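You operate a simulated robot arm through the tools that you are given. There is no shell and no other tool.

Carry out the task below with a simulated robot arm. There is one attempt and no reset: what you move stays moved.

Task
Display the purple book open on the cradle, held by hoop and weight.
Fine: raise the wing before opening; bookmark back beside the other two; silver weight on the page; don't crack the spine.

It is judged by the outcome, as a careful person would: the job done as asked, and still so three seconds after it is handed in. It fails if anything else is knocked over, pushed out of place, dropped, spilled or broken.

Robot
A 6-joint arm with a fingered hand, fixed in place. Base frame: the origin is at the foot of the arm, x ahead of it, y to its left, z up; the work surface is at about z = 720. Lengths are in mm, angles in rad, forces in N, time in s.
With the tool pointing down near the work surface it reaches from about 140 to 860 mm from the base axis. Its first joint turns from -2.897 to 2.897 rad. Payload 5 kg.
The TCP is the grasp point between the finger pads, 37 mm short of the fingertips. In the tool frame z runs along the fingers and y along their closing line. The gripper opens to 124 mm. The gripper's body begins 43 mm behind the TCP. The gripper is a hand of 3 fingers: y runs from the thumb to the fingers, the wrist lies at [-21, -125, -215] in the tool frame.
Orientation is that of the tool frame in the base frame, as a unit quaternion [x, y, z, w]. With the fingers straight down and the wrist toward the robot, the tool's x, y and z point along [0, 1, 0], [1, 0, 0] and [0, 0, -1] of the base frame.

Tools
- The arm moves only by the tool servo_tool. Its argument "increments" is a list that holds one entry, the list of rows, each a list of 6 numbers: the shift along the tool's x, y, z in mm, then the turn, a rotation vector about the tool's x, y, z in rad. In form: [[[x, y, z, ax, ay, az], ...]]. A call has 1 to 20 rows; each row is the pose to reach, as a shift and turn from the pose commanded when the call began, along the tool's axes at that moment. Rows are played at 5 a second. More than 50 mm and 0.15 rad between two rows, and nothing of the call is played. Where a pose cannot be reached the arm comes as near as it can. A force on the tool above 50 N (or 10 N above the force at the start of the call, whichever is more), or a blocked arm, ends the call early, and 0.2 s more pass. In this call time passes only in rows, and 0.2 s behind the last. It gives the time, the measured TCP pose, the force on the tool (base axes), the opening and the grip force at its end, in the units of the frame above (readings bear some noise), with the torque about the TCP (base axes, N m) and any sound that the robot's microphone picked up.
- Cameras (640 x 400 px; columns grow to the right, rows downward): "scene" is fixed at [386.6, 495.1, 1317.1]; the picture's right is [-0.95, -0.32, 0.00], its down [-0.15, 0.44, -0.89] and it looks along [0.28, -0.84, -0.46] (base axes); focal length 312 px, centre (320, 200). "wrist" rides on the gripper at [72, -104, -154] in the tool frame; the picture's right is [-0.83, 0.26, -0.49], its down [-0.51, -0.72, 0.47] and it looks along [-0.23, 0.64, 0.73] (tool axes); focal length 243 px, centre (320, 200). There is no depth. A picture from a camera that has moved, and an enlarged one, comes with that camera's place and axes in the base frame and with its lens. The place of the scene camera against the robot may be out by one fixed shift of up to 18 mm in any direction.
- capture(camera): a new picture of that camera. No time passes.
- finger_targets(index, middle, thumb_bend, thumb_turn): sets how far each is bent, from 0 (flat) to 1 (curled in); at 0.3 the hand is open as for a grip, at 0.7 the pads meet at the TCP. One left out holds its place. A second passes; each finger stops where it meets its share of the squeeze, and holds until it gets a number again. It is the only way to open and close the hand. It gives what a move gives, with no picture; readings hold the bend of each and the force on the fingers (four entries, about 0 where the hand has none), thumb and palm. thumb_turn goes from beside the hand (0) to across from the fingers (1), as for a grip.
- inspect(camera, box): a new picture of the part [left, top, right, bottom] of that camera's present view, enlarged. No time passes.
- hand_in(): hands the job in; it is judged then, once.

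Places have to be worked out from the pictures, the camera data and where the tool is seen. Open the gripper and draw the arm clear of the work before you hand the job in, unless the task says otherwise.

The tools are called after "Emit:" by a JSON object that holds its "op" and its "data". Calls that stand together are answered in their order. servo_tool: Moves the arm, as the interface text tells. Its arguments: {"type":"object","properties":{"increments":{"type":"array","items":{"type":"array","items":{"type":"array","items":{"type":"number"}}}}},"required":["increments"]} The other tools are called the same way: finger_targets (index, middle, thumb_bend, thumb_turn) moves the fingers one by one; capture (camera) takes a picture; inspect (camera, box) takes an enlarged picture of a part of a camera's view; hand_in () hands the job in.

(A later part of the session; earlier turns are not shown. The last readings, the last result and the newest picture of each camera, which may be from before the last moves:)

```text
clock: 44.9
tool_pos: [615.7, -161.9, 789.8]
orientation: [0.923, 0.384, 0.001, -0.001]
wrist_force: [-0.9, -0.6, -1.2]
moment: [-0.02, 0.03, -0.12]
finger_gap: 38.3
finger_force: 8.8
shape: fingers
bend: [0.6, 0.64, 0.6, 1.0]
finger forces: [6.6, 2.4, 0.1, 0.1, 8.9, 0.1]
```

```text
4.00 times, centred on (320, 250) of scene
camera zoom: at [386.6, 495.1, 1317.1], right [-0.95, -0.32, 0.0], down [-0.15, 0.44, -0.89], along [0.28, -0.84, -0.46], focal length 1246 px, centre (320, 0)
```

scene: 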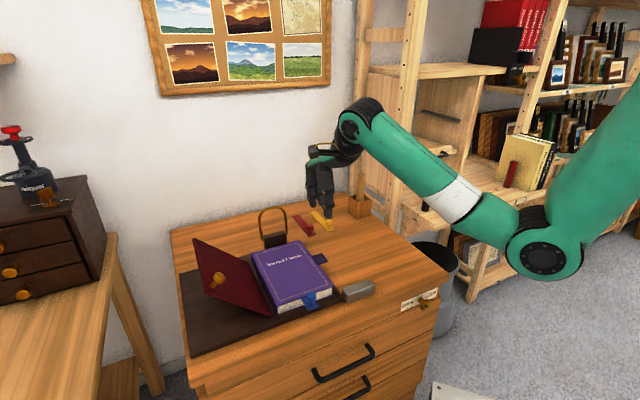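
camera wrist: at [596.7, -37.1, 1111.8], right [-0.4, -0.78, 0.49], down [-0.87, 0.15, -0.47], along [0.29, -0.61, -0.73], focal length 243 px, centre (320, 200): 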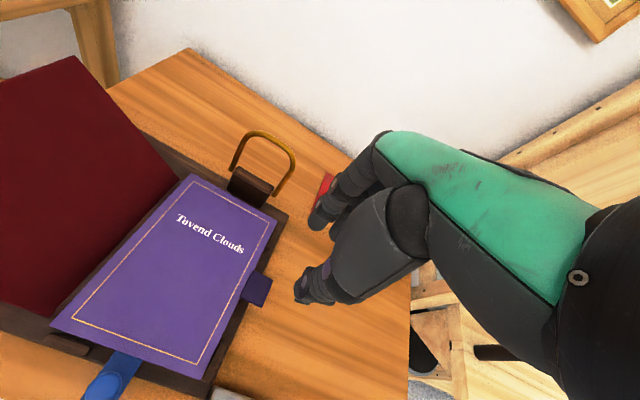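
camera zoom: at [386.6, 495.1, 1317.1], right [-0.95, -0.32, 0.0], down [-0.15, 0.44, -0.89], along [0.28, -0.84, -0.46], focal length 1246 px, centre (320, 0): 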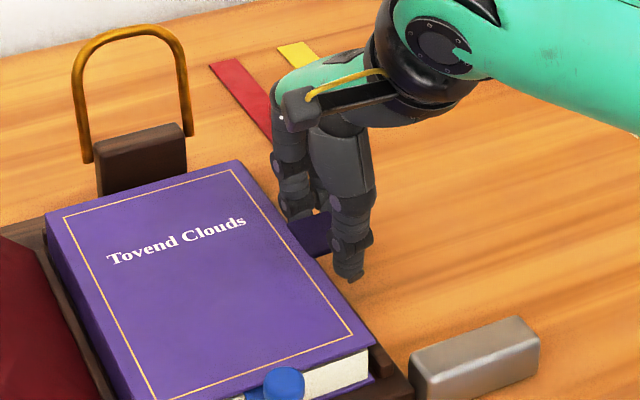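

Pinch width 38 mm matches the tab. I'll start lifting along the cover's arc (spine at W≈493, radius about 172), the first 0.3 rad slowly with the hand kept vertical.

Emit:
{"op": "servo_tool", "data": {"increments": [[[0.2, 0, -8.6, 0, 0, 0], [0.9, 0, -17.2, 0, 0, 0], [1.9, 0, -25.7, 0, 0, 0], [3.4, 0, -34.2, 0, 0, 0], [5.3, 0, -42.5, 0, 0, 0], [7.7, 0, -50.8, 0, 0, 0]]]}}

Emit:
{"op": "inspect", "data": {"camera": "wrist", "box": [120, 180, 380, 400]}}

Emit:
{"op": "inspect", "data": {"camera": "scene", "box": [180, 180, 380, 340]}}

```text
clock: 46.3
tool_pos: [622.1, -157.6, 840.8]
orientation: [0.923, 0.384, 0.002, -0.001]
wrist_force: [-0.3, 2.3, 0.4]
moment: [0.09, 0.11, -0.07]
finger_gap: 38.2
finger_force: 8.3
shape: fingers
bend: [0.6, 0.66, 0.61, 1.0]
finger forces: [7.9, 0.0, 0.0, 0.0, 8.0, 0.0]
```

```text
1.82 times, centred on (250, 290) of wrist
camera zoom: at [600.4, -34.1, 995.1], right [-0.4, -0.78, 0.49], down [-0.87, 0.15, -0.47], along [0.29, -0.61, -0.73], focal length 441 px, centre (447, 36)
```

zoom: 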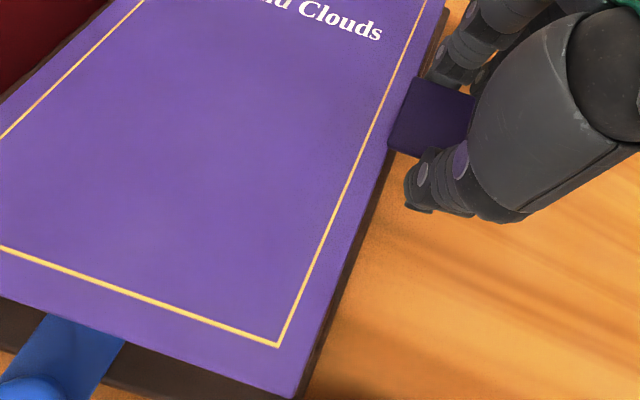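

```text
2.50 times, centred on (280, 260) of scene
camera zoom: at [386.6, 495.1, 1317.1], right [-0.95, -0.32, 0.0], down [-0.15, 0.44, -0.89], along [0.28, -0.84, -0.46], focal length 779 px, centre (420, 50)
```

zoom: 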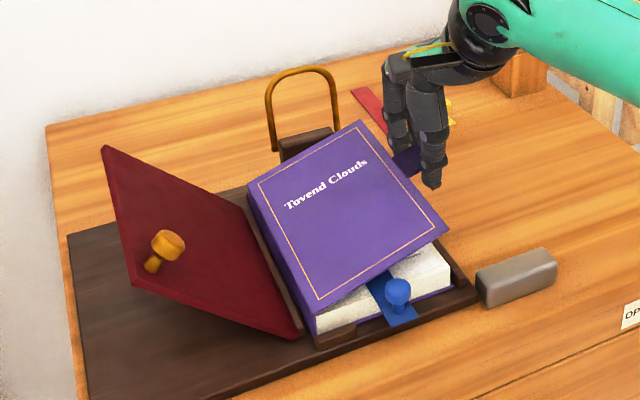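

The cover lifts easily and the wing holds. Continuing the arc to about 0.7 rad.

Emit:
{"op": "servo_tool", "data": {"increments": [[[2.8, 0, -8.2, 0, 0, 0], [5.9, 0, -16.2, 0, 0, 0], [9.4, 0, -24.1, 0, 0, 0], [13.4, 0, -31.7, 0, 0, 0], [17.6, 0, -39.1, 0, 0, 0], [22.3, 0, -46.3, 0, 0, 0], [27.3, 0, -53.3, 0, 0, 0], [32.7, 0, -60, 0, 0, 0]]]}}

Emit:
{"op": "inspect", "data": {"camera": "wrist", "box": [120, 150, 400, 400]}}

Emit:
{"op": "inspect", "data": {"camera": "scene", "box": [180, 160, 380, 320]}}

```text
clock: 48.1
tool_pos: [645.1, -135.2, 900.1]
orientation: [0.923, 0.384, 0.001, -0.001]
wrist_force: [-0.9, 1.8, 0.3]
moment: [0.01, 0.09, -0.11]
finger_gap: 37.1
finger_force: 7.0
shape: fingers
bend: [0.6, 0.66, 0.62, 1.0]
finger forces: [7.1, 0.0, 0.0, 0.1, 7.1, 0.0]
```

```text
1.60 times, centred on (260, 275) of wrist
camera zoom: at [623.7, -10.3, 1054.5], right [-0.4, -0.78, 0.49], down [-0.87, 0.15, -0.47], along [0.29, -0.61, -0.73], focal length 388 px, centre (416, 80)
```

zoom: 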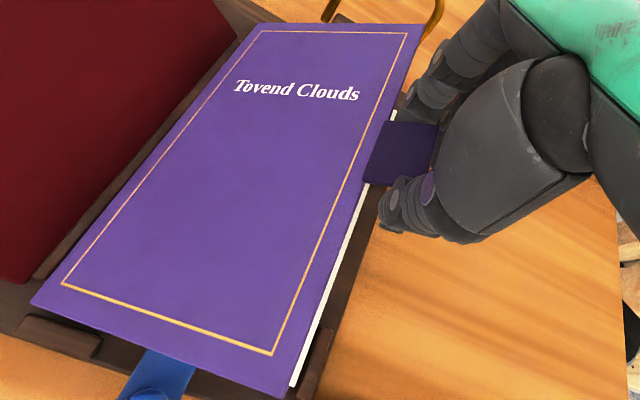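

```text
2.50 times, centred on (280, 240) of scene
camera zoom: at [386.6, 495.1, 1317.1], right [-0.95, -0.32, 0.0], down [-0.15, 0.44, -0.89], along [0.28, -0.84, -0.46], focal length 779 px, centre (420, 100)
```

zoom: 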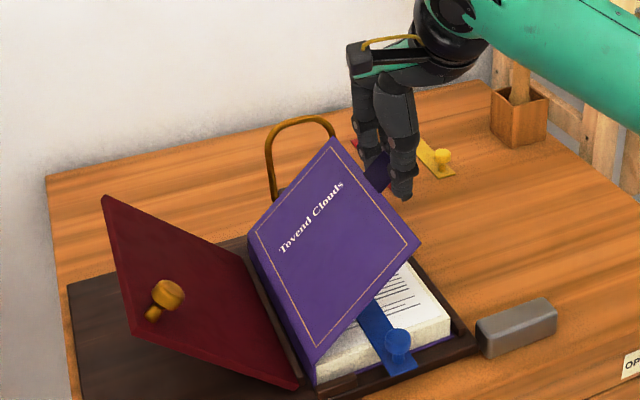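

The page is printed and the bookmark lies on it. Continuing to about 1.1 rad.

Emit:
{"op": "servo_tool", "data": {"increments": [[[5.7, 0, -6.6, 0, 0, 0], [11.8, 0, -12.8, 0, 0, 0], [18.1, 0, -18.8, 0, 0, 0], [24.7, 0, -24.4, 0, 0, 0], [31.6, 0, -29.6, 0, 0, 0], [38.7, 0, -34.5, 0, 0, 0], [46, 0, -39.2, 0, 0, 0], [53.6, 0, -43.5, 0, 0, 0]]]}}

Emit:
{"op": "inspect", "data": {"camera": "wrist", "box": [120, 150, 400, 400]}}

Emit:
{"op": "inspect", "data": {"camera": "scene", "box": [180, 140, 380, 300]}}

```text
clock: 49.9
tool_pos: [683.8, -96.2, 945.5]
orientation: [0.923, 0.384, 0.002, -0.001]
wrist_force: [2.0, -1.9, -0.7]
moment: [-0.01, -0.04, -0.03]
finger_gap: 21.5
finger_force: 1.6
shape: fingers
bend: [0.64, 0.66, 0.66, 1.0]
finger forces: [2.6, 0.0, 0.0, 0.1, 0.1, 0.1]
```

```text
1.60 times, centred on (260, 275) of wrist
camera zoom: at [661.9, 26.9, 1100.1], right [-0.4, -0.78, 0.49], down [-0.87, 0.15, -0.47], along [0.29, -0.61, -0.73], focal length 388 px, centre (416, 80)
```

zoom: 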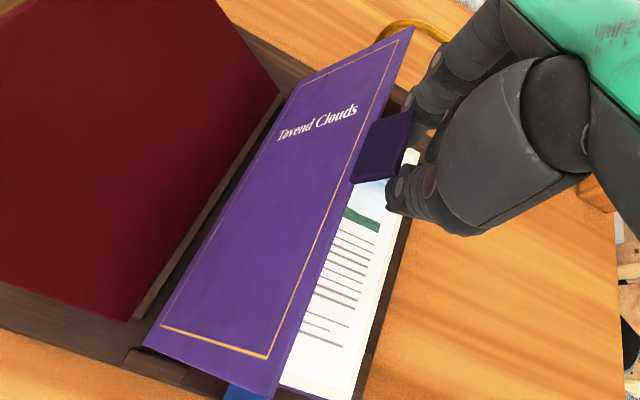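

```text
2.50 times, centred on (280, 220) of scene
camera zoom: at [386.6, 495.1, 1317.1], right [-0.95, -0.32, 0.0], down [-0.15, 0.44, -0.89], along [0.28, -0.84, -0.46], focal length 779 px, centre (420, 150)
```

zoom: 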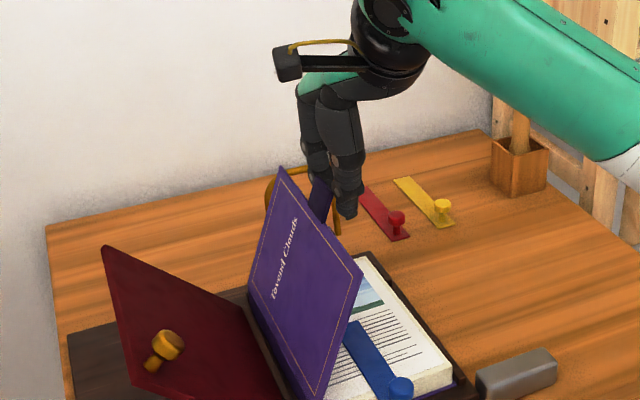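

The tab slipped out of the side pinch and the cover (about 66°) is now only touching the index. I need to know whether the cover stays by itself, so I'll zoom in on the contact before moving.

Emit:
{"op": "inspect", "data": {"camera": "wrist", "box": [250, 160, 370, 260]}}

Emit:
{"op": "inspect", "data": {"camera": "scene", "box": [250, 170, 340, 260]}}

```text
4.00 times, centred on (310, 210) of wrist
camera zoom: at [661.9, 26.9, 1100.1], right [-0.4, -0.78, 0.49], down [-0.87, 0.15, -0.47], along [0.29, -0.61, -0.73], focal length 970 px, centre (360, 160)
```

zoom: 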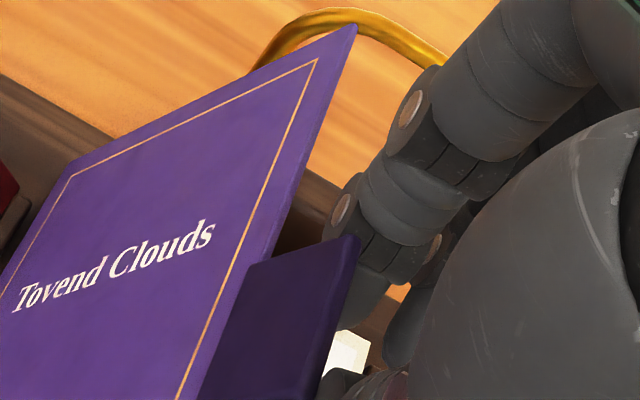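

```text
4.44 times, centred on (295, 215) of scene
camera zoom: at [386.6, 495.1, 1317.1], right [-0.95, -0.32, 0.0], down [-0.15, 0.44, -0.89], along [0.28, -0.84, -0.46], focal length 1385 px, centre (431, 133)
```

zoom: 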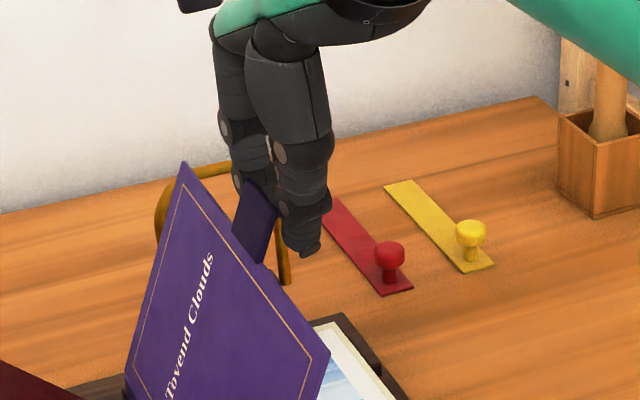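

The tab is leaning on the +W side of the thumb and index. I'll back the hand off 8 mm in −W to see whether the cover follows by gravity or stays by friction.

Emit:
{"op": "servo_tool", "data": {"increments": [[[-4, 0, 0, 0, 0, 0], [-8, 0, 0, 0, 0, 0], [-8, 0, 0, 0, 0, 0], [-8, 0, 0, 0, 0, 0]]]}}

Emit:
{"op": "inspect", "data": {"camera": "wrist", "box": [250, 160, 370, 260]}}

Emit:
{"op": "inspect", "data": {"camera": "scene", "box": [250, 170, 340, 260]}}

```text
clock: 50.9
tool_pos: [678.4, -102.8, 944.5]
orientation: [0.923, 0.385, 0.001, -0.001]
wrist_force: [-0.3, -0.4, -0.2]
moment: [0.01, -0.01, 0.02]
finger_gap: 19.7
finger_force: 0.5
shape: fingers
bend: [0.66, 0.66, 0.66, 1.0]
finger forces: [0.2, 0.0, 0.1, 0.0, 0.1, 0.0]
```

```text
4.00 times, centred on (310, 210) of wrist
camera zoom: at [656.3, 21.8, 1099.2], right [-0.4, -0.78, 0.49], down [-0.87, 0.15, -0.47], along [0.29, -0.61, -0.73], focal length 970 px, centre (360, 160)
```

zoom: 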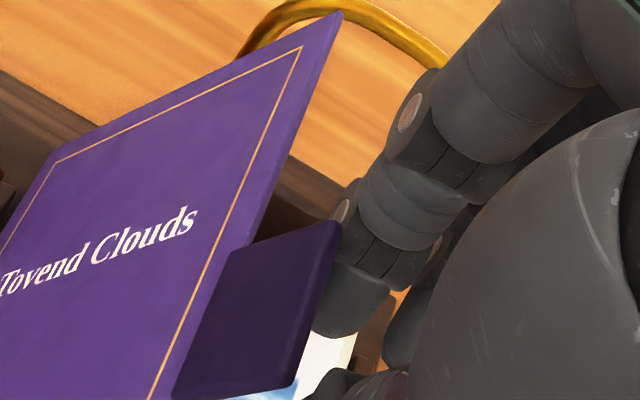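

```text
4.44 times, centred on (295, 215) of scene
camera zoom: at [386.6, 495.1, 1317.1], right [-0.95, -0.32, 0.0], down [-0.15, 0.44, -0.89], along [0.28, -0.84, -0.46], focal length 1385 px, centre (431, 133)
```

zoom: 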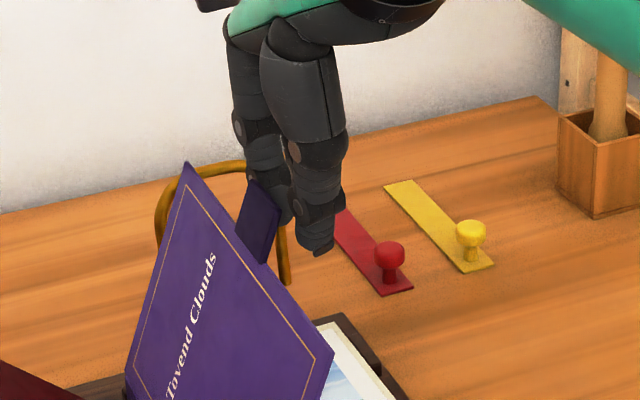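

The forces dropped to zero and the cover barely moved, so its hinge seems to have friction. I'll move another 12 mm away to confirm.

Emit:
{"op": "servo_tool", "data": {"increments": [[[-4, 0, 0, 0, 0, 0], [-8, 0, 0, 0, 0, 0], [-12, 0, 0, 0, 0, 0], [-12, 0, 0, 0, 0, 0], [-12, 0, 0, 0, 0, 0]]]}}

Emit:
{"op": "inspect", "data": {"camera": "scene", "box": [250, 170, 340, 260]}}

Emit:
{"op": "inspect", "data": {"camera": "wrist", "box": [250, 160, 370, 260]}}

```text
clock: 52.1
tool_pos: [670.2, -110.8, 945.7]
orientation: [0.923, 0.385, 0.001, -0.002]
wrist_force: [0.6, -0.6, 0.8]
moment: [-0.01, -0.01, -0.01]
finger_gap: 19.0
finger_force: 0.1
shape: fingers
bend: [0.66, 0.66, 0.66, 1.0]
finger forces: [0.1, 0.0, 0.0, 0.0, 0.1, 0.0]
```

```text
4.44 times, centred on (295, 215) of scene
camera zoom: at [386.6, 495.1, 1317.1], right [-0.95, -0.32, 0.0], down [-0.15, 0.44, -0.89], along [0.28, -0.84, -0.46], focal length 1385 px, centre (431, 133)
```

zoom: 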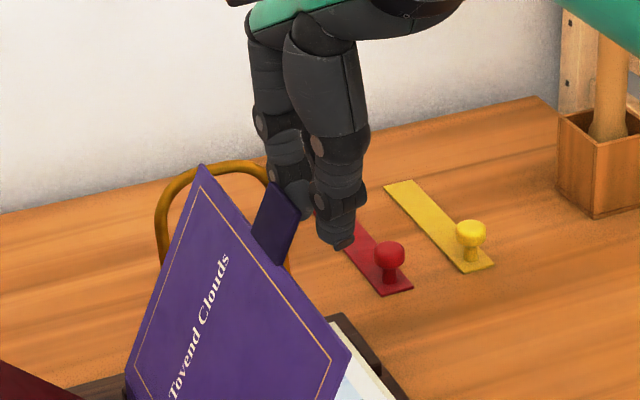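

```text
4.00 times, centred on (310, 210) of wrist
camera zoom: at [647.5, 13.4, 1099.7], right [-0.4, -0.78, 0.49], down [-0.87, 0.15, -0.47], along [0.29, -0.61, -0.73], focal length 970 px, centre (360, 160)
```

zoom: 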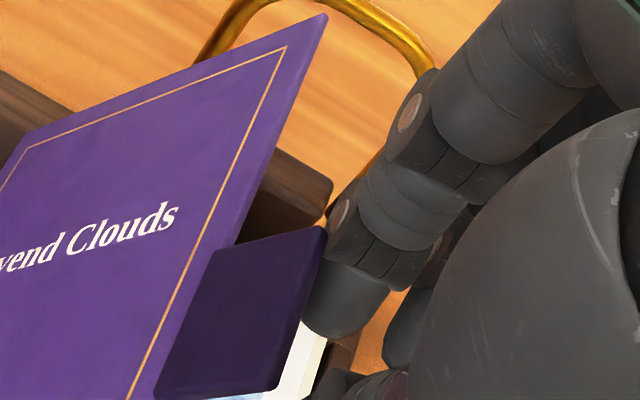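

The cover is drifting back slowly, as if damped. I'll let a second pass without moving to see whether it keeps falling or is resting on the finger.

Emit:
{"op": "servo_tool", "data": {"increments": [[[0, 0, 0, 0, 0, 0], [0, 0, 0, 0, 0, 0], [0, 0, 0, 0, 0, 0], [0, 0, 0, 0, 0, 0], [0, 0, 0, 0, 0, 0]]]}}

Emit:
{"op": "inspect", "data": {"camera": "scene", "box": [250, 170, 340, 260]}}

Emit:
{"op": "inspect", "data": {"camera": "wrist", "box": [250, 160, 370, 260]}}

```text
clock: 53.3
tool_pos: [669.6, -110.3, 945.4]
orientation: [0.924, 0.383, 0.002, -0.002]
wrist_force: [0.2, 0.9, 0.0]
moment: [0.0, -0.01, -0.01]
finger_gap: 19.4
finger_force: 0.0
shape: fingers
bend: [0.66, 0.66, 0.66, 1.0]
finger forces: [0.1, 0.1, 0.0, 0.0, 0.0, 0.1]
```

```text
4.44 times, centred on (295, 215) of scene
camera zoom: at [386.6, 495.1, 1317.1], right [-0.95, -0.32, 0.0], down [-0.15, 0.44, -0.89], along [0.28, -0.84, -0.46], focal length 1385 px, centre (431, 133)
```

zoom: 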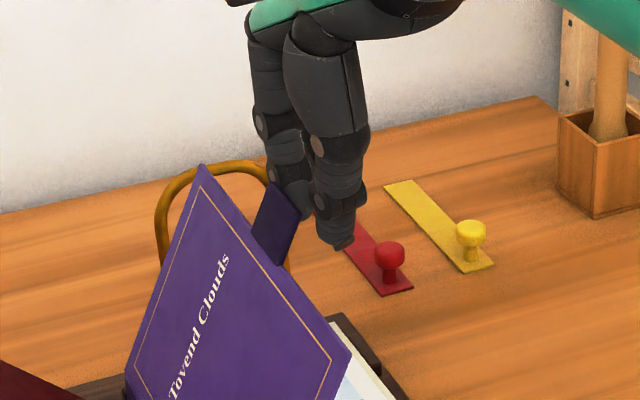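

```text
4.00 times, centred on (310, 210) of wrist
camera zoom: at [647.5, 13.4, 1099.6], right [-0.4, -0.78, 0.49], down [-0.87, 0.15, -0.47], along [0.29, -0.61, -0.73], focal length 970 px, centre (360, 160)
```

zoom: 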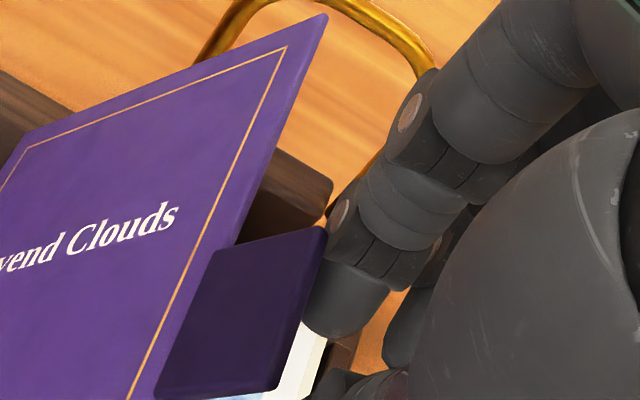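

The cover is static and seems to rest lightly on the index. A gentle landing on the wing needs fingers on both sides of the cover, so I'll lower it back along its arc on the finger, watching whether it follows, and regrip with the hand turned 90° (thumb under the tab, fingers above).

Emit:
{"op": "servo_tool", "data": {"increments": [[[-9, 0, 3, 0, 0, 0], [-18, 0, 6, 0, 0, 0], [-27, 0, 10, 0, 0, 0], [-38, 0, 20, 0, 0, 0], [-50, 0, 30, 0, 0, 0]]]}}

Emit:
{"op": "inspect", "data": {"camera": "scene", "box": [230, 150, 350, 270]}}

Emit:
{"op": "inspect", "data": {"camera": "wrist", "box": [200, 140, 380, 280]}}

```text
clock: 54.5
tool_pos: [634.7, -146.0, 915.4]
orientation: [0.923, 0.384, 0.002, -0.001]
wrist_force: [-0.2, -0.4, 0.1]
moment: [0.01, 0.0, -0.02]
finger_gap: 19.1
finger_force: 0.2
shape: fingers
bend: [0.66, 0.66, 0.66, 1.0]
finger forces: [0.2, 0.0, 0.0, 0.0, 0.0, 0.0]
```

```text
3.33 times, centred on (290, 210) of scene
camera zoom: at [386.6, 495.1, 1317.1], right [-0.95, -0.32, 0.0], down [-0.15, 0.44, -0.89], along [0.28, -0.84, -0.46], focal length 1039 px, centre (420, 167)
```

zoom: 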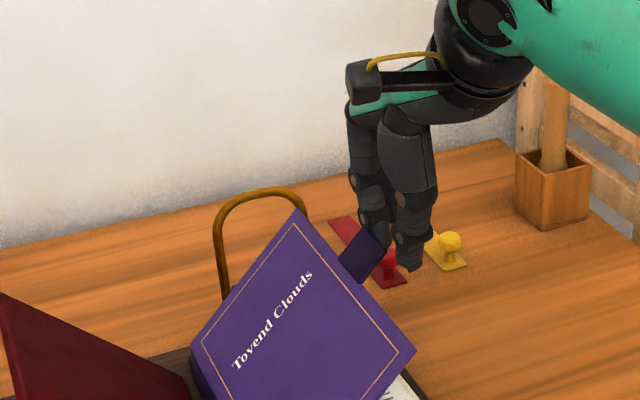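

```text
2.86 times, centred on (290, 210) of wrist
camera zoom: at [613.1, -22.6, 1069.0], right [-0.4, -0.78, 0.49], down [-0.87, 0.15, -0.47], along [0.29, -0.61, -0.73], focal length 693 px, centre (406, 171)
```

zoom: 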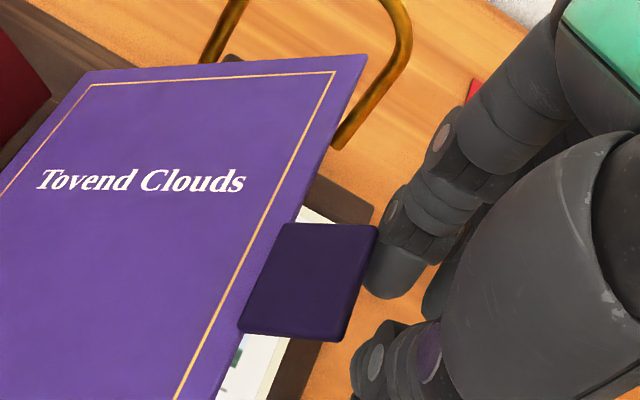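

The cover follows, leaning on the index. I'll continue lowering it gently to closed.

Emit:
{"op": "servo_tool", "data": {"increments": [[[-10, 0, 12, 0, 0, 0], [-20.6, 0, 24, 0, 0, 0], [-28, 0, 37, 0, 0, 0], [-36, 0, 50, 0, 0, 0], [-41, 0, 64, 0, 0, 0], [-46.6, 0, 79, 0, 0, 0], [-49, 0, 90, 0, 0, 0], [-51, 0, 100, 0, 0, 0], [-53, 0, 108, 0, 0, 0], [-54, 0, 114, 0, 0, 0]]]}}

Emit:
{"op": "inspect", "data": {"camera": "scene", "box": [220, 180, 380, 310]}}

Emit:
{"op": "inspect", "data": {"camera": "wrist", "box": [200, 140, 380, 280]}}

```text
clock: 56.7
tool_pos: [596.0, -183.9, 800.3]
orientation: [0.923, 0.384, 0.002, -0.002]
wrist_force: [-0.1, -0.4, -0.4]
moment: [-0.03, 0.02, -0.05]
finger_gap: 19.2
finger_force: 0.0
shape: fingers
bend: [0.66, 0.66, 0.66, 1.0]
finger forces: [0.0, 0.0, 0.0, 0.0, 0.0, 0.1]
```

```text
3.08 times, centred on (300, 245) of scene
camera zoom: at [386.6, 495.1, 1317.1], right [-0.95, -0.32, 0.0], down [-0.15, 0.44, -0.89], along [0.28, -0.84, -0.46], focal length 959 px, centre (382, 62)
```

zoom: 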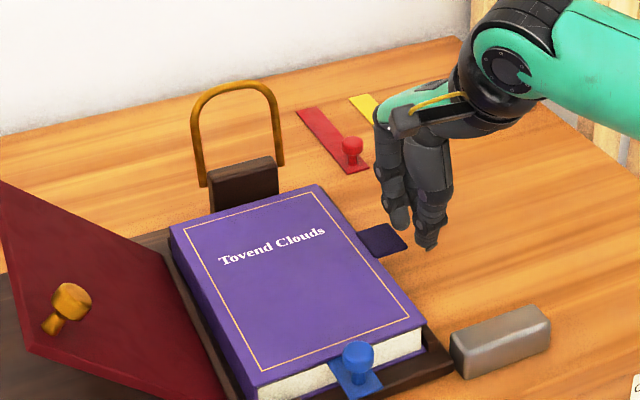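

```text
2.86 times, centred on (290, 210) of wrist
camera zoom: at [574.4, -59.8, 955.0], right [-0.4, -0.78, 0.49], down [-0.87, 0.15, -0.47], along [0.29, -0.61, -0.73], focal length 693 px, centre (406, 171)
```

zoom: 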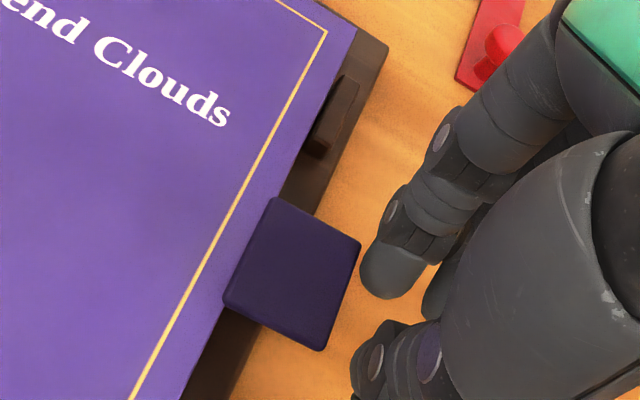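

The cover is closed again and the wing is still up. Next I'll raise the hand and yaw it −90° so the thumb faces −W and the fingers +W.

Emit:
{"op": "servo_tool", "data": {"increments": [[[-3, 0, -25, 0, 0, 0], [-6, 0, -45, 0, 0, -0.142], [-9, 0, -60, 0, 0, -0.284], [-12, 0, -75, 0, 0, -0.426], [-15, 0, -90, 0, 0, -0.568], [-18, 0, -105, 0, 0, -0.71], [-20, 0, -115, 0, 0, -0.852], [-22, 0, -125, 0, 0, -0.994], [-22, 0, -130, 0, 0, -1.136], [-22, 0, -135, 0, 0, -1.278], [-22, 0, -140, 0, 0, -1.42], [-22, 0, -140, 0, 0, -1.565]]]}}

Emit:
{"op": "capture", "data": {"camera": "wrist"}}

Emit:
{"op": "capture", "data": {"camera": "scene"}}

```text
clock: 59.3
tool_pos: [579.5, -201.1, 940.2]
orientation: [0.383, 0.924, 0.003, 0.0]
wrist_force: [1.0, 0.6, 0.4]
moment: [0.02, -0.02, -0.01]
finger_gap: 18.9
finger_force: 0.1
shape: fingers
bend: [0.66, 0.66, 0.66, 1.0]
finger forces: [0.0, 0.0, 0.0, 0.0, 0.0, 0.0]
```

```text
taken
camera wrist: at [456.0, -223.8, 1093.8], right [0.77, -0.4, 0.49], down [-0.15, -0.87, -0.48], along [0.62, 0.29, -0.73], focal length 243 px, centre (320, 200)
```

wrist: 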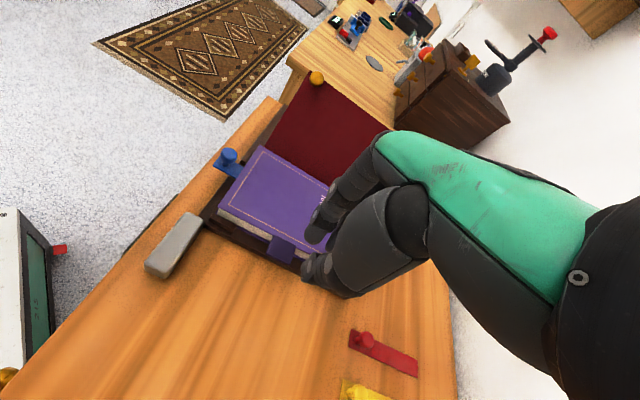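

```text
taken
```

scene: 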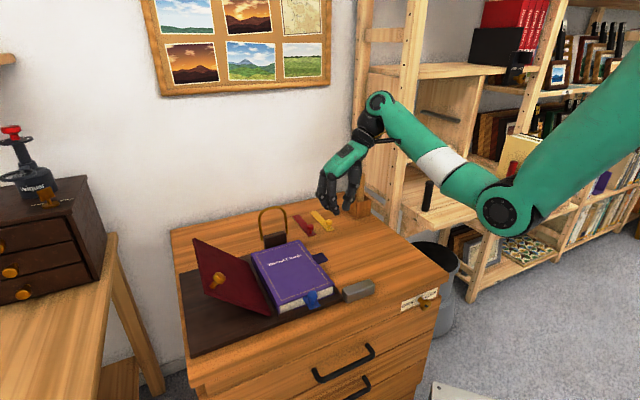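

This view shows the fore-edge, the weight and the bookmark. I'll zoom in to localise them and check the clearance under the tab.

Emit:
{"op": "inspect", "data": {"camera": "wrist", "box": [130, 140, 340, 280]}}

Emit:
{"op": "inspect", "data": {"camera": "wrist", "box": [220, 200, 320, 270]}}

Emit:
{"op": "inspect", "data": {"camera": "wrist", "box": [320, 310, 440, 400]}}

```text
2.86 times, centred on (235, 210) of wrist
camera zoom: at [456.0, -223.8, 1093.8], right [0.77, -0.4, 0.49], down [-0.15, -0.87, -0.48], along [0.62, 0.29, -0.73], focal length 693 px, centre (563, 171)
```

zoom: 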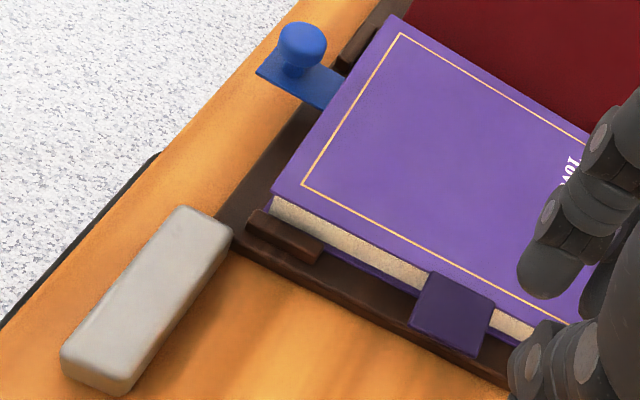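

```text
5.71 times, centred on (270, 235) of wrist
camera zoom: at [456.0, -223.8, 1093.8], right [0.77, -0.4, 0.49], down [-0.15, -0.87, -0.48], along [0.62, 0.29, -0.73], focal length 1386 px, centre (606, 0)
```

zoom: 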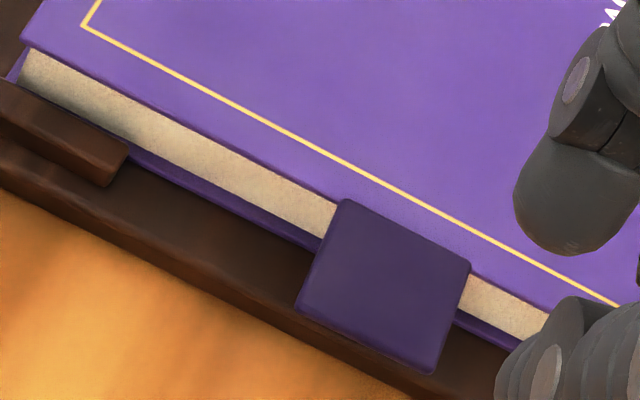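

```text
4.44 times, centred on (380, 355) of wrist
camera zoom: at [456.0, -223.8, 1093.8], right [0.77, -0.4, 0.49], down [-0.15, -0.87, -0.48], along [0.62, 0.29, -0.73], focal length 1078 px, centre (53, -489)
```

zoom: 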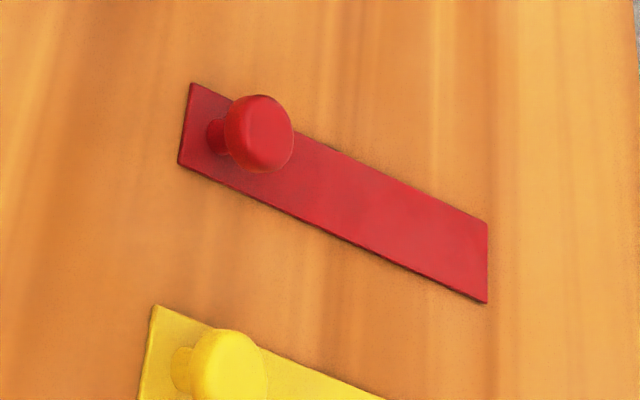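

The weight lies at W 239–320, H≈425, and the tab's outer edge is at about W 313. I'll open the hand (thumb less than the fingers), then tilt it about 40° with the thumb low so it can slip under the tab.

Emit:
{"op": "finger_targets", "data": {"index": 0.45, "middle": 0.45, "thumb_bend": 0.55, "thumb_turn": 1.0}}

Emit:
{"op": "servo_tool", "data": {"increments": [[[0, 1, 16, -0.14, 0, 0], [0, 2, 32, -0.28, 0, 0], [0, 3, 48, -0.42, 0, 0], [0, 4, 64, -0.56, 0, 0], [0, 4, 80, -0.7, 0, 0]]]}}

Emit:
{"op": "capture", "data": {"camera": "wrist"}}

Emit:
{"op": "inspect", "data": {"camera": "scene", "box": [220, 160, 420, 310]}}

```text
clock: 60.3
tool_pos: [580.4, -200.6, 941.0]
orientation: [0.384, 0.923, 0.002, 0.0]
wrist_force: [0.5, -0.2, 0.2]
moment: [0.0, 0.0, 0.03]
finger_gap: 66.9
finger_force: 0.0
shape: fingers
bend: [0.45, 0.45, 0.55, 1.0]
finger forces: [0.1, 0.0, 0.0, 0.0, 0.0, 0.1]
```

```text
clock: 61.5
tool_pos: [582.9, -197.7, 859.8]
orientation: [0.36, 0.866, 0.32, 0.132]
wrist_force: [-0.3, -0.2, 0.6]
moment: [0.0, -0.02, 0.01]
finger_gap: 66.9
finger_force: 0.0
shape: fingers
bend: [0.45, 0.45, 0.55, 1.0]
finger forces: [0.0, 0.1, 0.0, 0.0, 0.0, 0.1]
```

```text
taken
camera wrist: at [407.2, -272.5, 909.3], right [0.5, -0.67, 0.54], down [0.18, -0.53, -0.83], along [0.85, 0.51, -0.14], focal length 243 px, centre (320, 200)
```

wrist: 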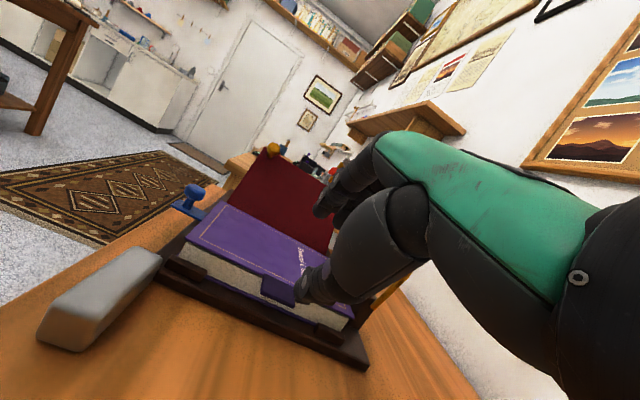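

```text
2.67 times, centred on (320, 235) of scene
camera zoom: at [386.6, 495.1, 1317.1], right [-0.95, -0.32, 0.0], down [-0.15, 0.44, -0.89], along [0.28, -0.84, -0.46], focal length 831 px, centre (320, 107)
```

zoom: 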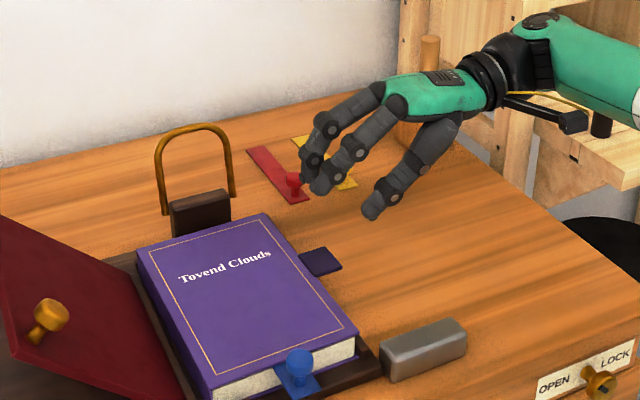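

The hand shape is as intended. I'll descend to TCP Z≈785 with the thumb tip still outboard of the tab.

Emit:
{"op": "servo_tool", "data": {"increments": [[[0, -11, 15.5, 0, 0, 0], [0, -22, 31, 0, 0, 0], [0, -32, 46, 0, 0, 0], [0, -39, 56, 0, 0, 0], [0, -43, 62, 0, 0, 0]]]}}

Emit:
{"op": "capture", "data": {"camera": "wrist"}}

Emit:
{"op": "inspect", "data": {"camera": "scene", "box": [270, 200, 390, 290]}}

```text
clock: 62.7
tool_pos: [589.6, -192.2, 786.5]
orientation: [0.361, 0.867, 0.319, 0.132]
wrist_force: [1.2, -0.3, 0.4]
moment: [-0.02, 0.03, -0.04]
finger_gap: 67.1
finger_force: 0.0
shape: fingers
bend: [0.45, 0.45, 0.55, 1.0]
finger forces: [0.1, 0.0, 0.0, 0.0, 0.1, 0.0]
```

```text
taken
camera wrist: at [412.1, -266.9, 835.9], right [0.5, -0.67, 0.54], down [0.18, -0.53, -0.83], along [0.85, 0.51, -0.14], focal length 243 px, centre (320, 200)
```

wrist: 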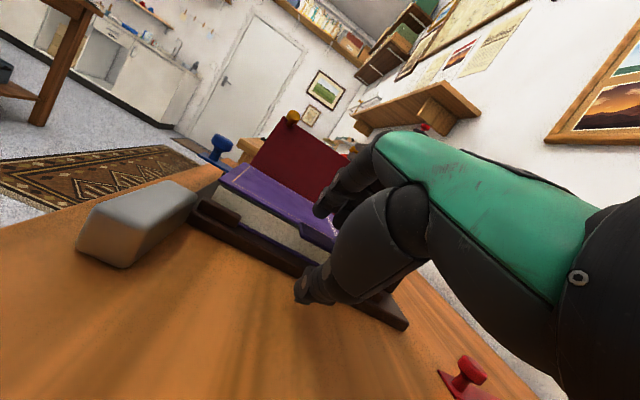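

```text
4.44 times, centred on (330, 245) of scene
camera zoom: at [386.6, 495.1, 1317.1], right [-0.95, -0.32, 0.0], down [-0.15, 0.44, -0.89], along [0.28, -0.84, -0.46], focal length 1385 px, centre (276, 0)
```

zoom: 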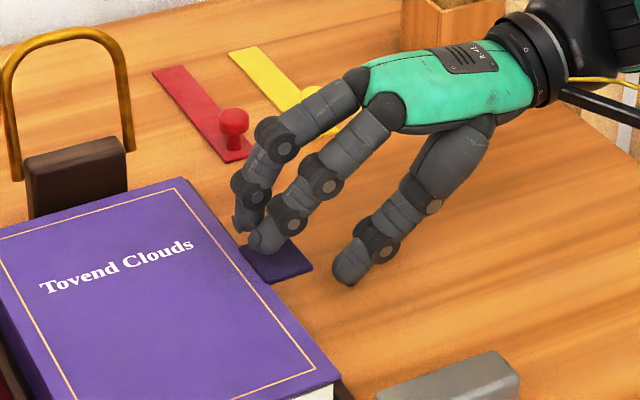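

This is an excellent side view: fingers above the cover, thumb low. I'll zoom in to check the thumb's height against the tab and the desk.

Emit:
{"op": "inspect", "data": {"camera": "wrist", "box": [190, 150, 410, 340]}}

```text
2.11 times, centred on (300, 245) of wrist
camera zoom: at [412.1, -266.9, 835.9], right [0.5, -0.67, 0.54], down [0.18, -0.53, -0.83], along [0.85, 0.51, -0.14], focal length 511 px, centre (362, 105)
```

zoom: 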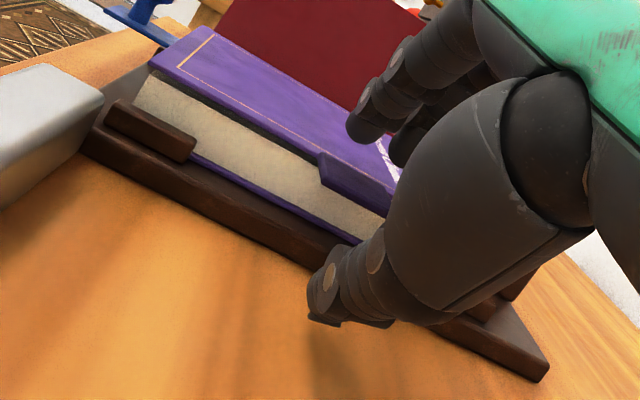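

The tab sits at Z≈766–774, the thumb tip bottom at about 732 and the desk at 720. I'll curl the thumb a bit more so its tip points inward before sliding it under.

Emit:
{"op": "finger_targets", "data": {"thumb_bend": 0.63}}

Emit:
{"op": "inspect", "data": {"camera": "wrist", "box": [190, 150, 410, 340]}}

Emit:
{"op": "inspect", "data": {"camera": "scene", "box": [290, 220, 370, 290]}}

```text
clock: 63.7
tool_pos: [588.3, -191.3, 787.0]
orientation: [0.361, 0.866, 0.319, 0.133]
wrist_force: [0.3, 0.2, -0.3]
moment: [-0.04, 0.03, -0.02]
finger_gap: 55.4
finger_force: 0.0
shape: fingers
bend: [0.45, 0.45, 0.63, 1.0]
finger forces: [0.1, 0.1, 0.2, 0.0, 0.0, 0.1]
```

```text
2.11 times, centred on (300, 245) of wrist
camera zoom: at [411.9, -266.8, 835.9], right [0.5, -0.67, 0.54], down [0.18, -0.53, -0.83], along [0.85, 0.52, -0.14], focal length 511 px, centre (362, 105)
```

zoom: 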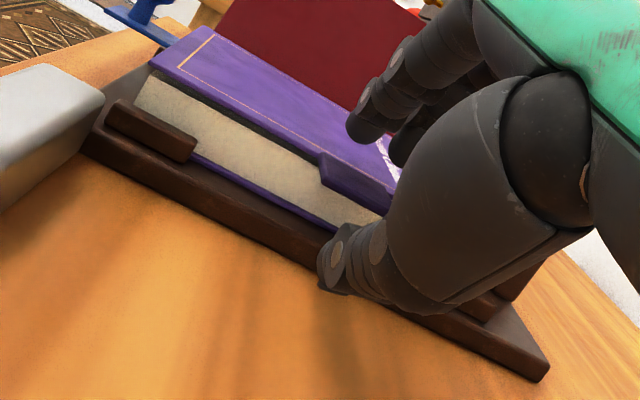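

```text
5.71 times, centred on (330, 255) of scene
camera zoom: at [386.6, 495.1, 1317.1], right [-0.95, -0.32, 0.0], down [-0.15, 0.44, -0.89], along [0.28, -0.84, -0.46], focal length 1780 px, centre (263, -114)
```

zoom: 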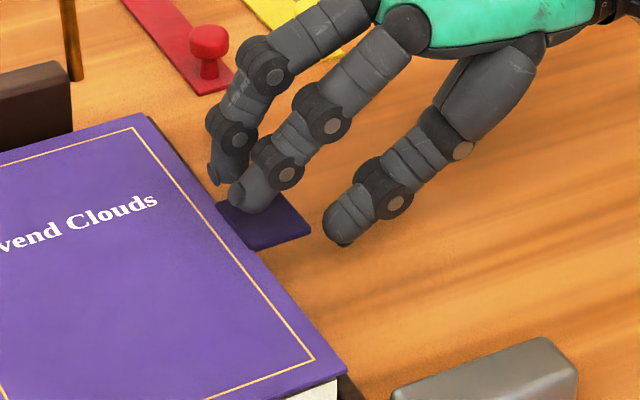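

The thumb tip is at about W 285, Z 748, below tab level and about 28 mm outboard. I'll slide +W about 36 mm so it goes under the tab.

Emit:
{"op": "servo_tool", "data": {"increments": [[[0, 6.5, 6.2, 0, 0, 0], [0, 13, 12.4, 0, 0, 0], [0, 19, 18.6, 0, 0, 0], [0, 23, 22, 0, 0, 0], [0, 26, 25, 0, 0, 0]]]}}

Emit:
{"op": "inspect", "data": {"camera": "wrist", "box": [190, 150, 410, 340]}}

Emit:
{"op": "inspect", "data": {"camera": "scene", "box": [290, 220, 370, 290]}}

```text
clock: 64.9
tool_pos: [613.5, -166.6, 783.6]
orientation: [0.36, 0.867, 0.318, 0.131]
wrist_force: [-0.9, 0.5, 1.1]
moment: [0.04, 0.02, -0.01]
finger_gap: 55.4
finger_force: 0.0
shape: fingers
bend: [0.45, 0.45, 0.63, 1.0]
finger forces: [0.0, 0.1, 0.0, 0.1, 0.3, 0.1]
```

```text
2.11 times, centred on (300, 245) of wrist
camera zoom: at [437.2, -241.4, 832.8], right [0.5, -0.67, 0.54], down [0.18, -0.53, -0.83], along [0.85, 0.51, -0.14], focal length 511 px, centre (362, 105)
```

zoom: 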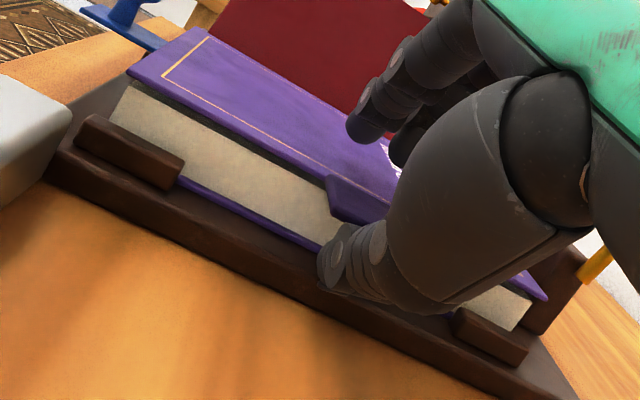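

```text
5.71 times, centred on (330, 255) of scene
camera zoom: at [386.6, 495.1, 1317.1], right [-0.95, -0.32, 0.0], down [-0.15, 0.44, -0.89], along [0.28, -0.84, -0.46], focal length 1780 px, centre (263, -114)
```

zoom: 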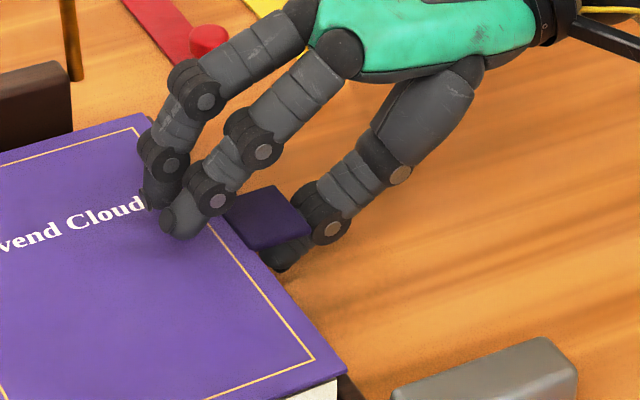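

The thumb is now under the tab. I'll close: fingers onto the top of the tab and cover edge, thumb up from below.

Emit:
{"op": "finger_targets", "data": {"index": 0.64, "middle": 0.64, "thumb_bend": 0.68}}

Emit:
{"op": "inspect", "data": {"camera": "wrist", "box": [190, 150, 410, 340]}}

Emit:
{"op": "inspect", "data": {"camera": "scene", "box": [290, 220, 370, 290]}}

```text
clock: 65.9
tool_pos: [615.2, -167.5, 784.0]
orientation: [0.361, 0.866, 0.319, 0.132]
wrist_force: [5.5, 4.2, 3.5]
moment: [0.36, -0.53, 0.05]
finger_gap: 31.0
finger_force: 9.5
shape: fingers
bend: [0.6, 0.59, 0.65, 1.0]
finger forces: [3.5, 7.7, 0.0, 0.1, 6.6, 0.1]
```

```text
2.11 times, centred on (300, 245) of wrist
camera zoom: at [437.3, -241.4, 833.1], right [0.5, -0.67, 0.54], down [0.18, -0.53, -0.83], along [0.85, 0.52, -0.14], focal length 511 px, centre (362, 105)
```

zoom: 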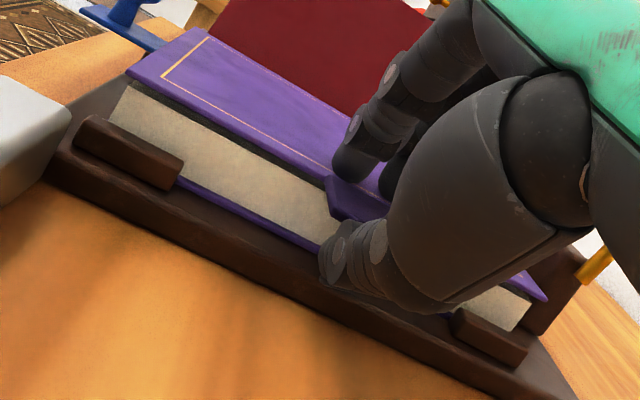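

```text
5.71 times, centred on (330, 255) of scene
camera zoom: at [386.6, 495.1, 1317.1], right [-0.95, -0.32, 0.0], down [-0.15, 0.44, -0.89], along [0.28, -0.84, -0.46], focal length 1780 px, centre (263, -114)
```

zoom: 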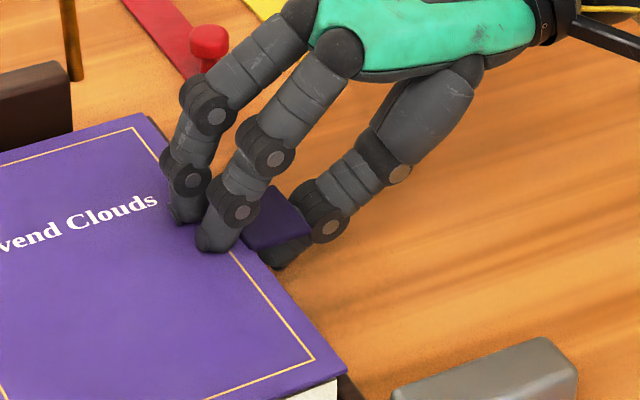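

Pinched: fingers on the cover's edge (3.5 and 7.7 N), thumb under the tab (6.6 N). I'll lift along the spine arc with the hand rotating together with the cover, the first 0.3 rad.

Emit:
{"op": "servo_tool", "data": {"increments": [[[0, 6.5, -6.1, 0.05, 0, 0], [0, 13.3, -11.8, 0.1, 0, 0], [0, 20.4, -17.2, 0.15, 0, 0], [0, 27.7, -22.2, 0.2, 0, 0], [0, 35.3, -26.8, 0.25, 0, 0], [0, 43.1, -31.1, 0.3, 0, 0]]]}}

Emit:
{"op": "capture", "data": {"camera": "wrist"}}

Emit:
{"op": "inspect", "data": {"camera": "scene", "box": [220, 180, 380, 310]}}

```text
clock: 67.3
tool_pos: [623.4, -156.0, 834.4]
orientation: [0.377, 0.904, 0.186, 0.077]
wrist_force: [0.0, 3.1, 1.8]
moment: [0.33, -0.4, 0.14]
finger_gap: 30.8
finger_force: 9.2
shape: fingers
bend: [0.61, 0.59, 0.64, 1.0]
finger forces: [2.5, 7.8, 0.0, 0.1, 8.2, 0.1]
```

```text
taken
camera wrist: at [463.2, -216.3, 935.4], right [0.62, -0.56, 0.55], down [0.02, -0.7, -0.72], along [0.78, 0.46, -0.42], focal length 243 px, centre (320, 200)
```

wrist: 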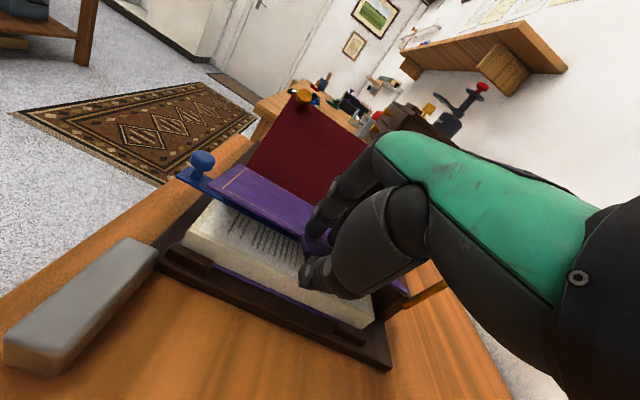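

```text
3.08 times, centred on (300, 245) of scene
camera zoom: at [386.6, 495.1, 1317.1], right [-0.95, -0.32, 0.0], down [-0.15, 0.44, -0.89], along [0.28, -0.84, -0.46], focal length 959 px, centre (382, 62)
```

zoom: 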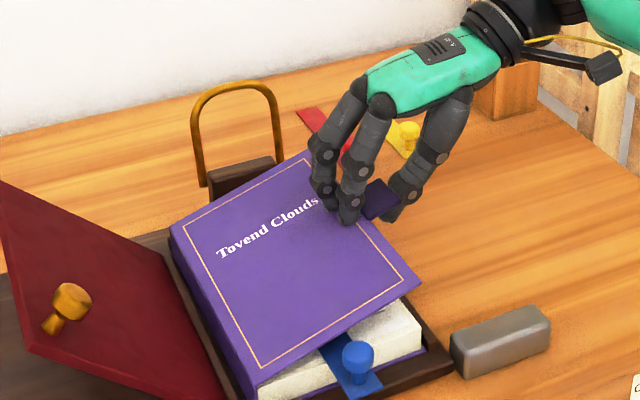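

The cover lifts firmly pinched. I'll continue another 0.4 rad the same way.

Emit:
{"op": "servo_tool", "data": {"increments": [[[0, 6.5, -6.1, 0.05, 0, 0], [0, 13.3, -11.8, 0.1, 0, 0], [0, 20.4, -17.2, 0.15, 0, 0], [0, 27.7, -22.2, 0.2, 0, 0], [0, 35.3, -26.8, 0.25, 0, 0], [0, 43.1, -31.1, 0.3, 0, 0], [0, 51.1, -35, 0.35, 0, 0], [0, 59.2, -38.4, 0.4, 0, 0]]]}}

Emit:
{"op": "capture", "data": {"camera": "wrist"}}

Emit:
{"op": "inspect", "data": {"camera": "scene", "box": [200, 140, 380, 290]}}

```text
clock: 69.1
tool_pos: [652.0, -129.3, 894.2]
orientation: [0.384, 0.923, 0.002, 0.0]
wrist_force: [-1.6, 5.9, -1.0]
moment: [0.38, -0.38, 0.14]
finger_gap: 29.6
finger_force: 8.2
shape: fingers
bend: [0.62, 0.6, 0.64, 1.0]
finger forces: [2.2, 7.1, 0.0, 0.0, 6.8, 0.0]
```

```text
taken
camera wrist: at [527.9, -152.6, 1048.1], right [0.77, -0.41, 0.49], down [-0.15, -0.87, -0.47], along [0.62, 0.29, -0.73], focal length 243 px, centre (320, 200)
```

wrist: 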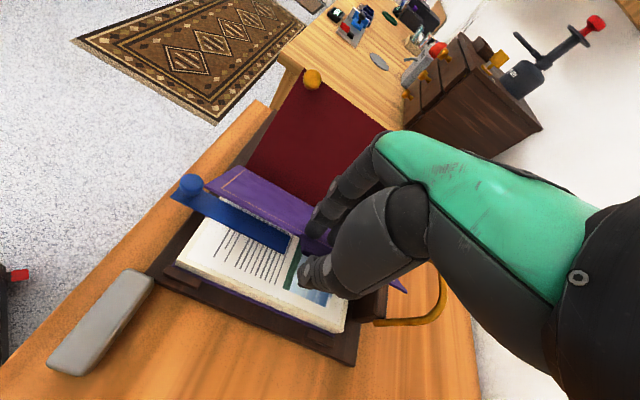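

```text
2.67 times, centred on (290, 215) of scene
camera zoom: at [386.6, 495.1, 1317.1], right [-0.95, -0.32, 0.0], down [-0.15, 0.44, -0.89], along [0.28, -0.84, -0.46], focal length 831 px, centre (400, 160)
```

zoom: 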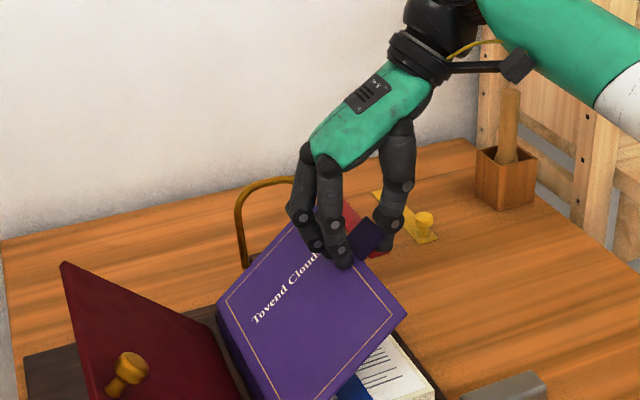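

The cover is at about 40° and the hand is now vertical. I'll continue another 0.4 rad, keeping the pinch geometry.

Emit:
{"op": "servo_tool", "data": {"increments": [[[0, 6.5, -6.1, 0.05, 0, 0], [0, 13.3, -11.8, 0.1, 0, 0], [0, 20.4, -17.2, 0.15, 0, 0], [0, 27.7, -22.2, 0.2, 0, 0], [0, 35.3, -26.8, 0.25, 0, 0], [0, 43.1, -31.1, 0.3, 0, 0], [0, 51.1, -35, 0.35, 0, 0], [0, 59.2, -38.4, 0.4, 0, 0]]]}}

Emit:
{"op": "capture", "data": {"camera": "wrist"}}

Emit:
{"op": "inspect", "data": {"camera": "scene", "box": [180, 120, 380, 290]}}

```text
clock: 70.9
tool_pos: [692.6, -87.6, 930.7]
orientation: [0.376, 0.905, -0.181, -0.077]
wrist_force: [-1.5, 2.6, 5.3]
moment: [0.26, -0.36, 0.08]
finger_gap: 30.0
finger_force: 10.5
shape: fingers
bend: [0.62, 0.6, 0.64, 1.0]
finger forces: [1.9, 8.7, 0.0, 0.1, 9.6, 0.1]
```

```text
taken
camera wrist: at [617.0, -62.9, 1113.4], right [0.89, -0.28, 0.35], down [-0.24, -0.96, -0.16], along [0.38, 0.05, -0.92], focal length 243 px, centre (320, 200)
```

wrist: 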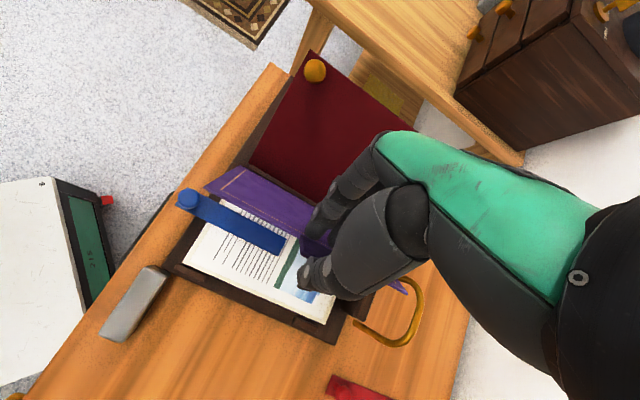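

```text
2.35 times, centred on (280, 205) of scene
camera zoom: at [386.6, 495.1, 1317.1], right [-0.95, -0.32, 0.0], down [-0.15, 0.44, -0.89], along [0.28, -0.84, -0.46], focal length 733 px, centre (414, 188)
```

zoom: 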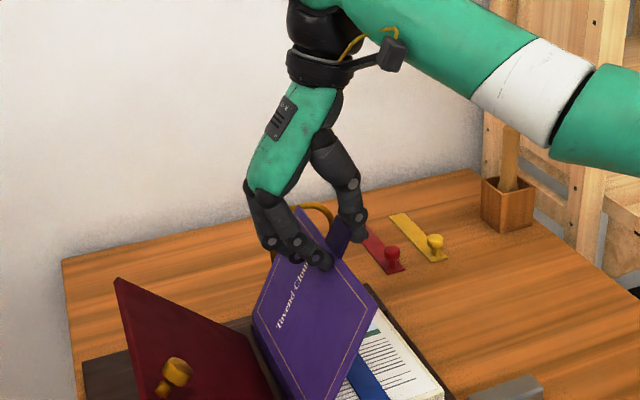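

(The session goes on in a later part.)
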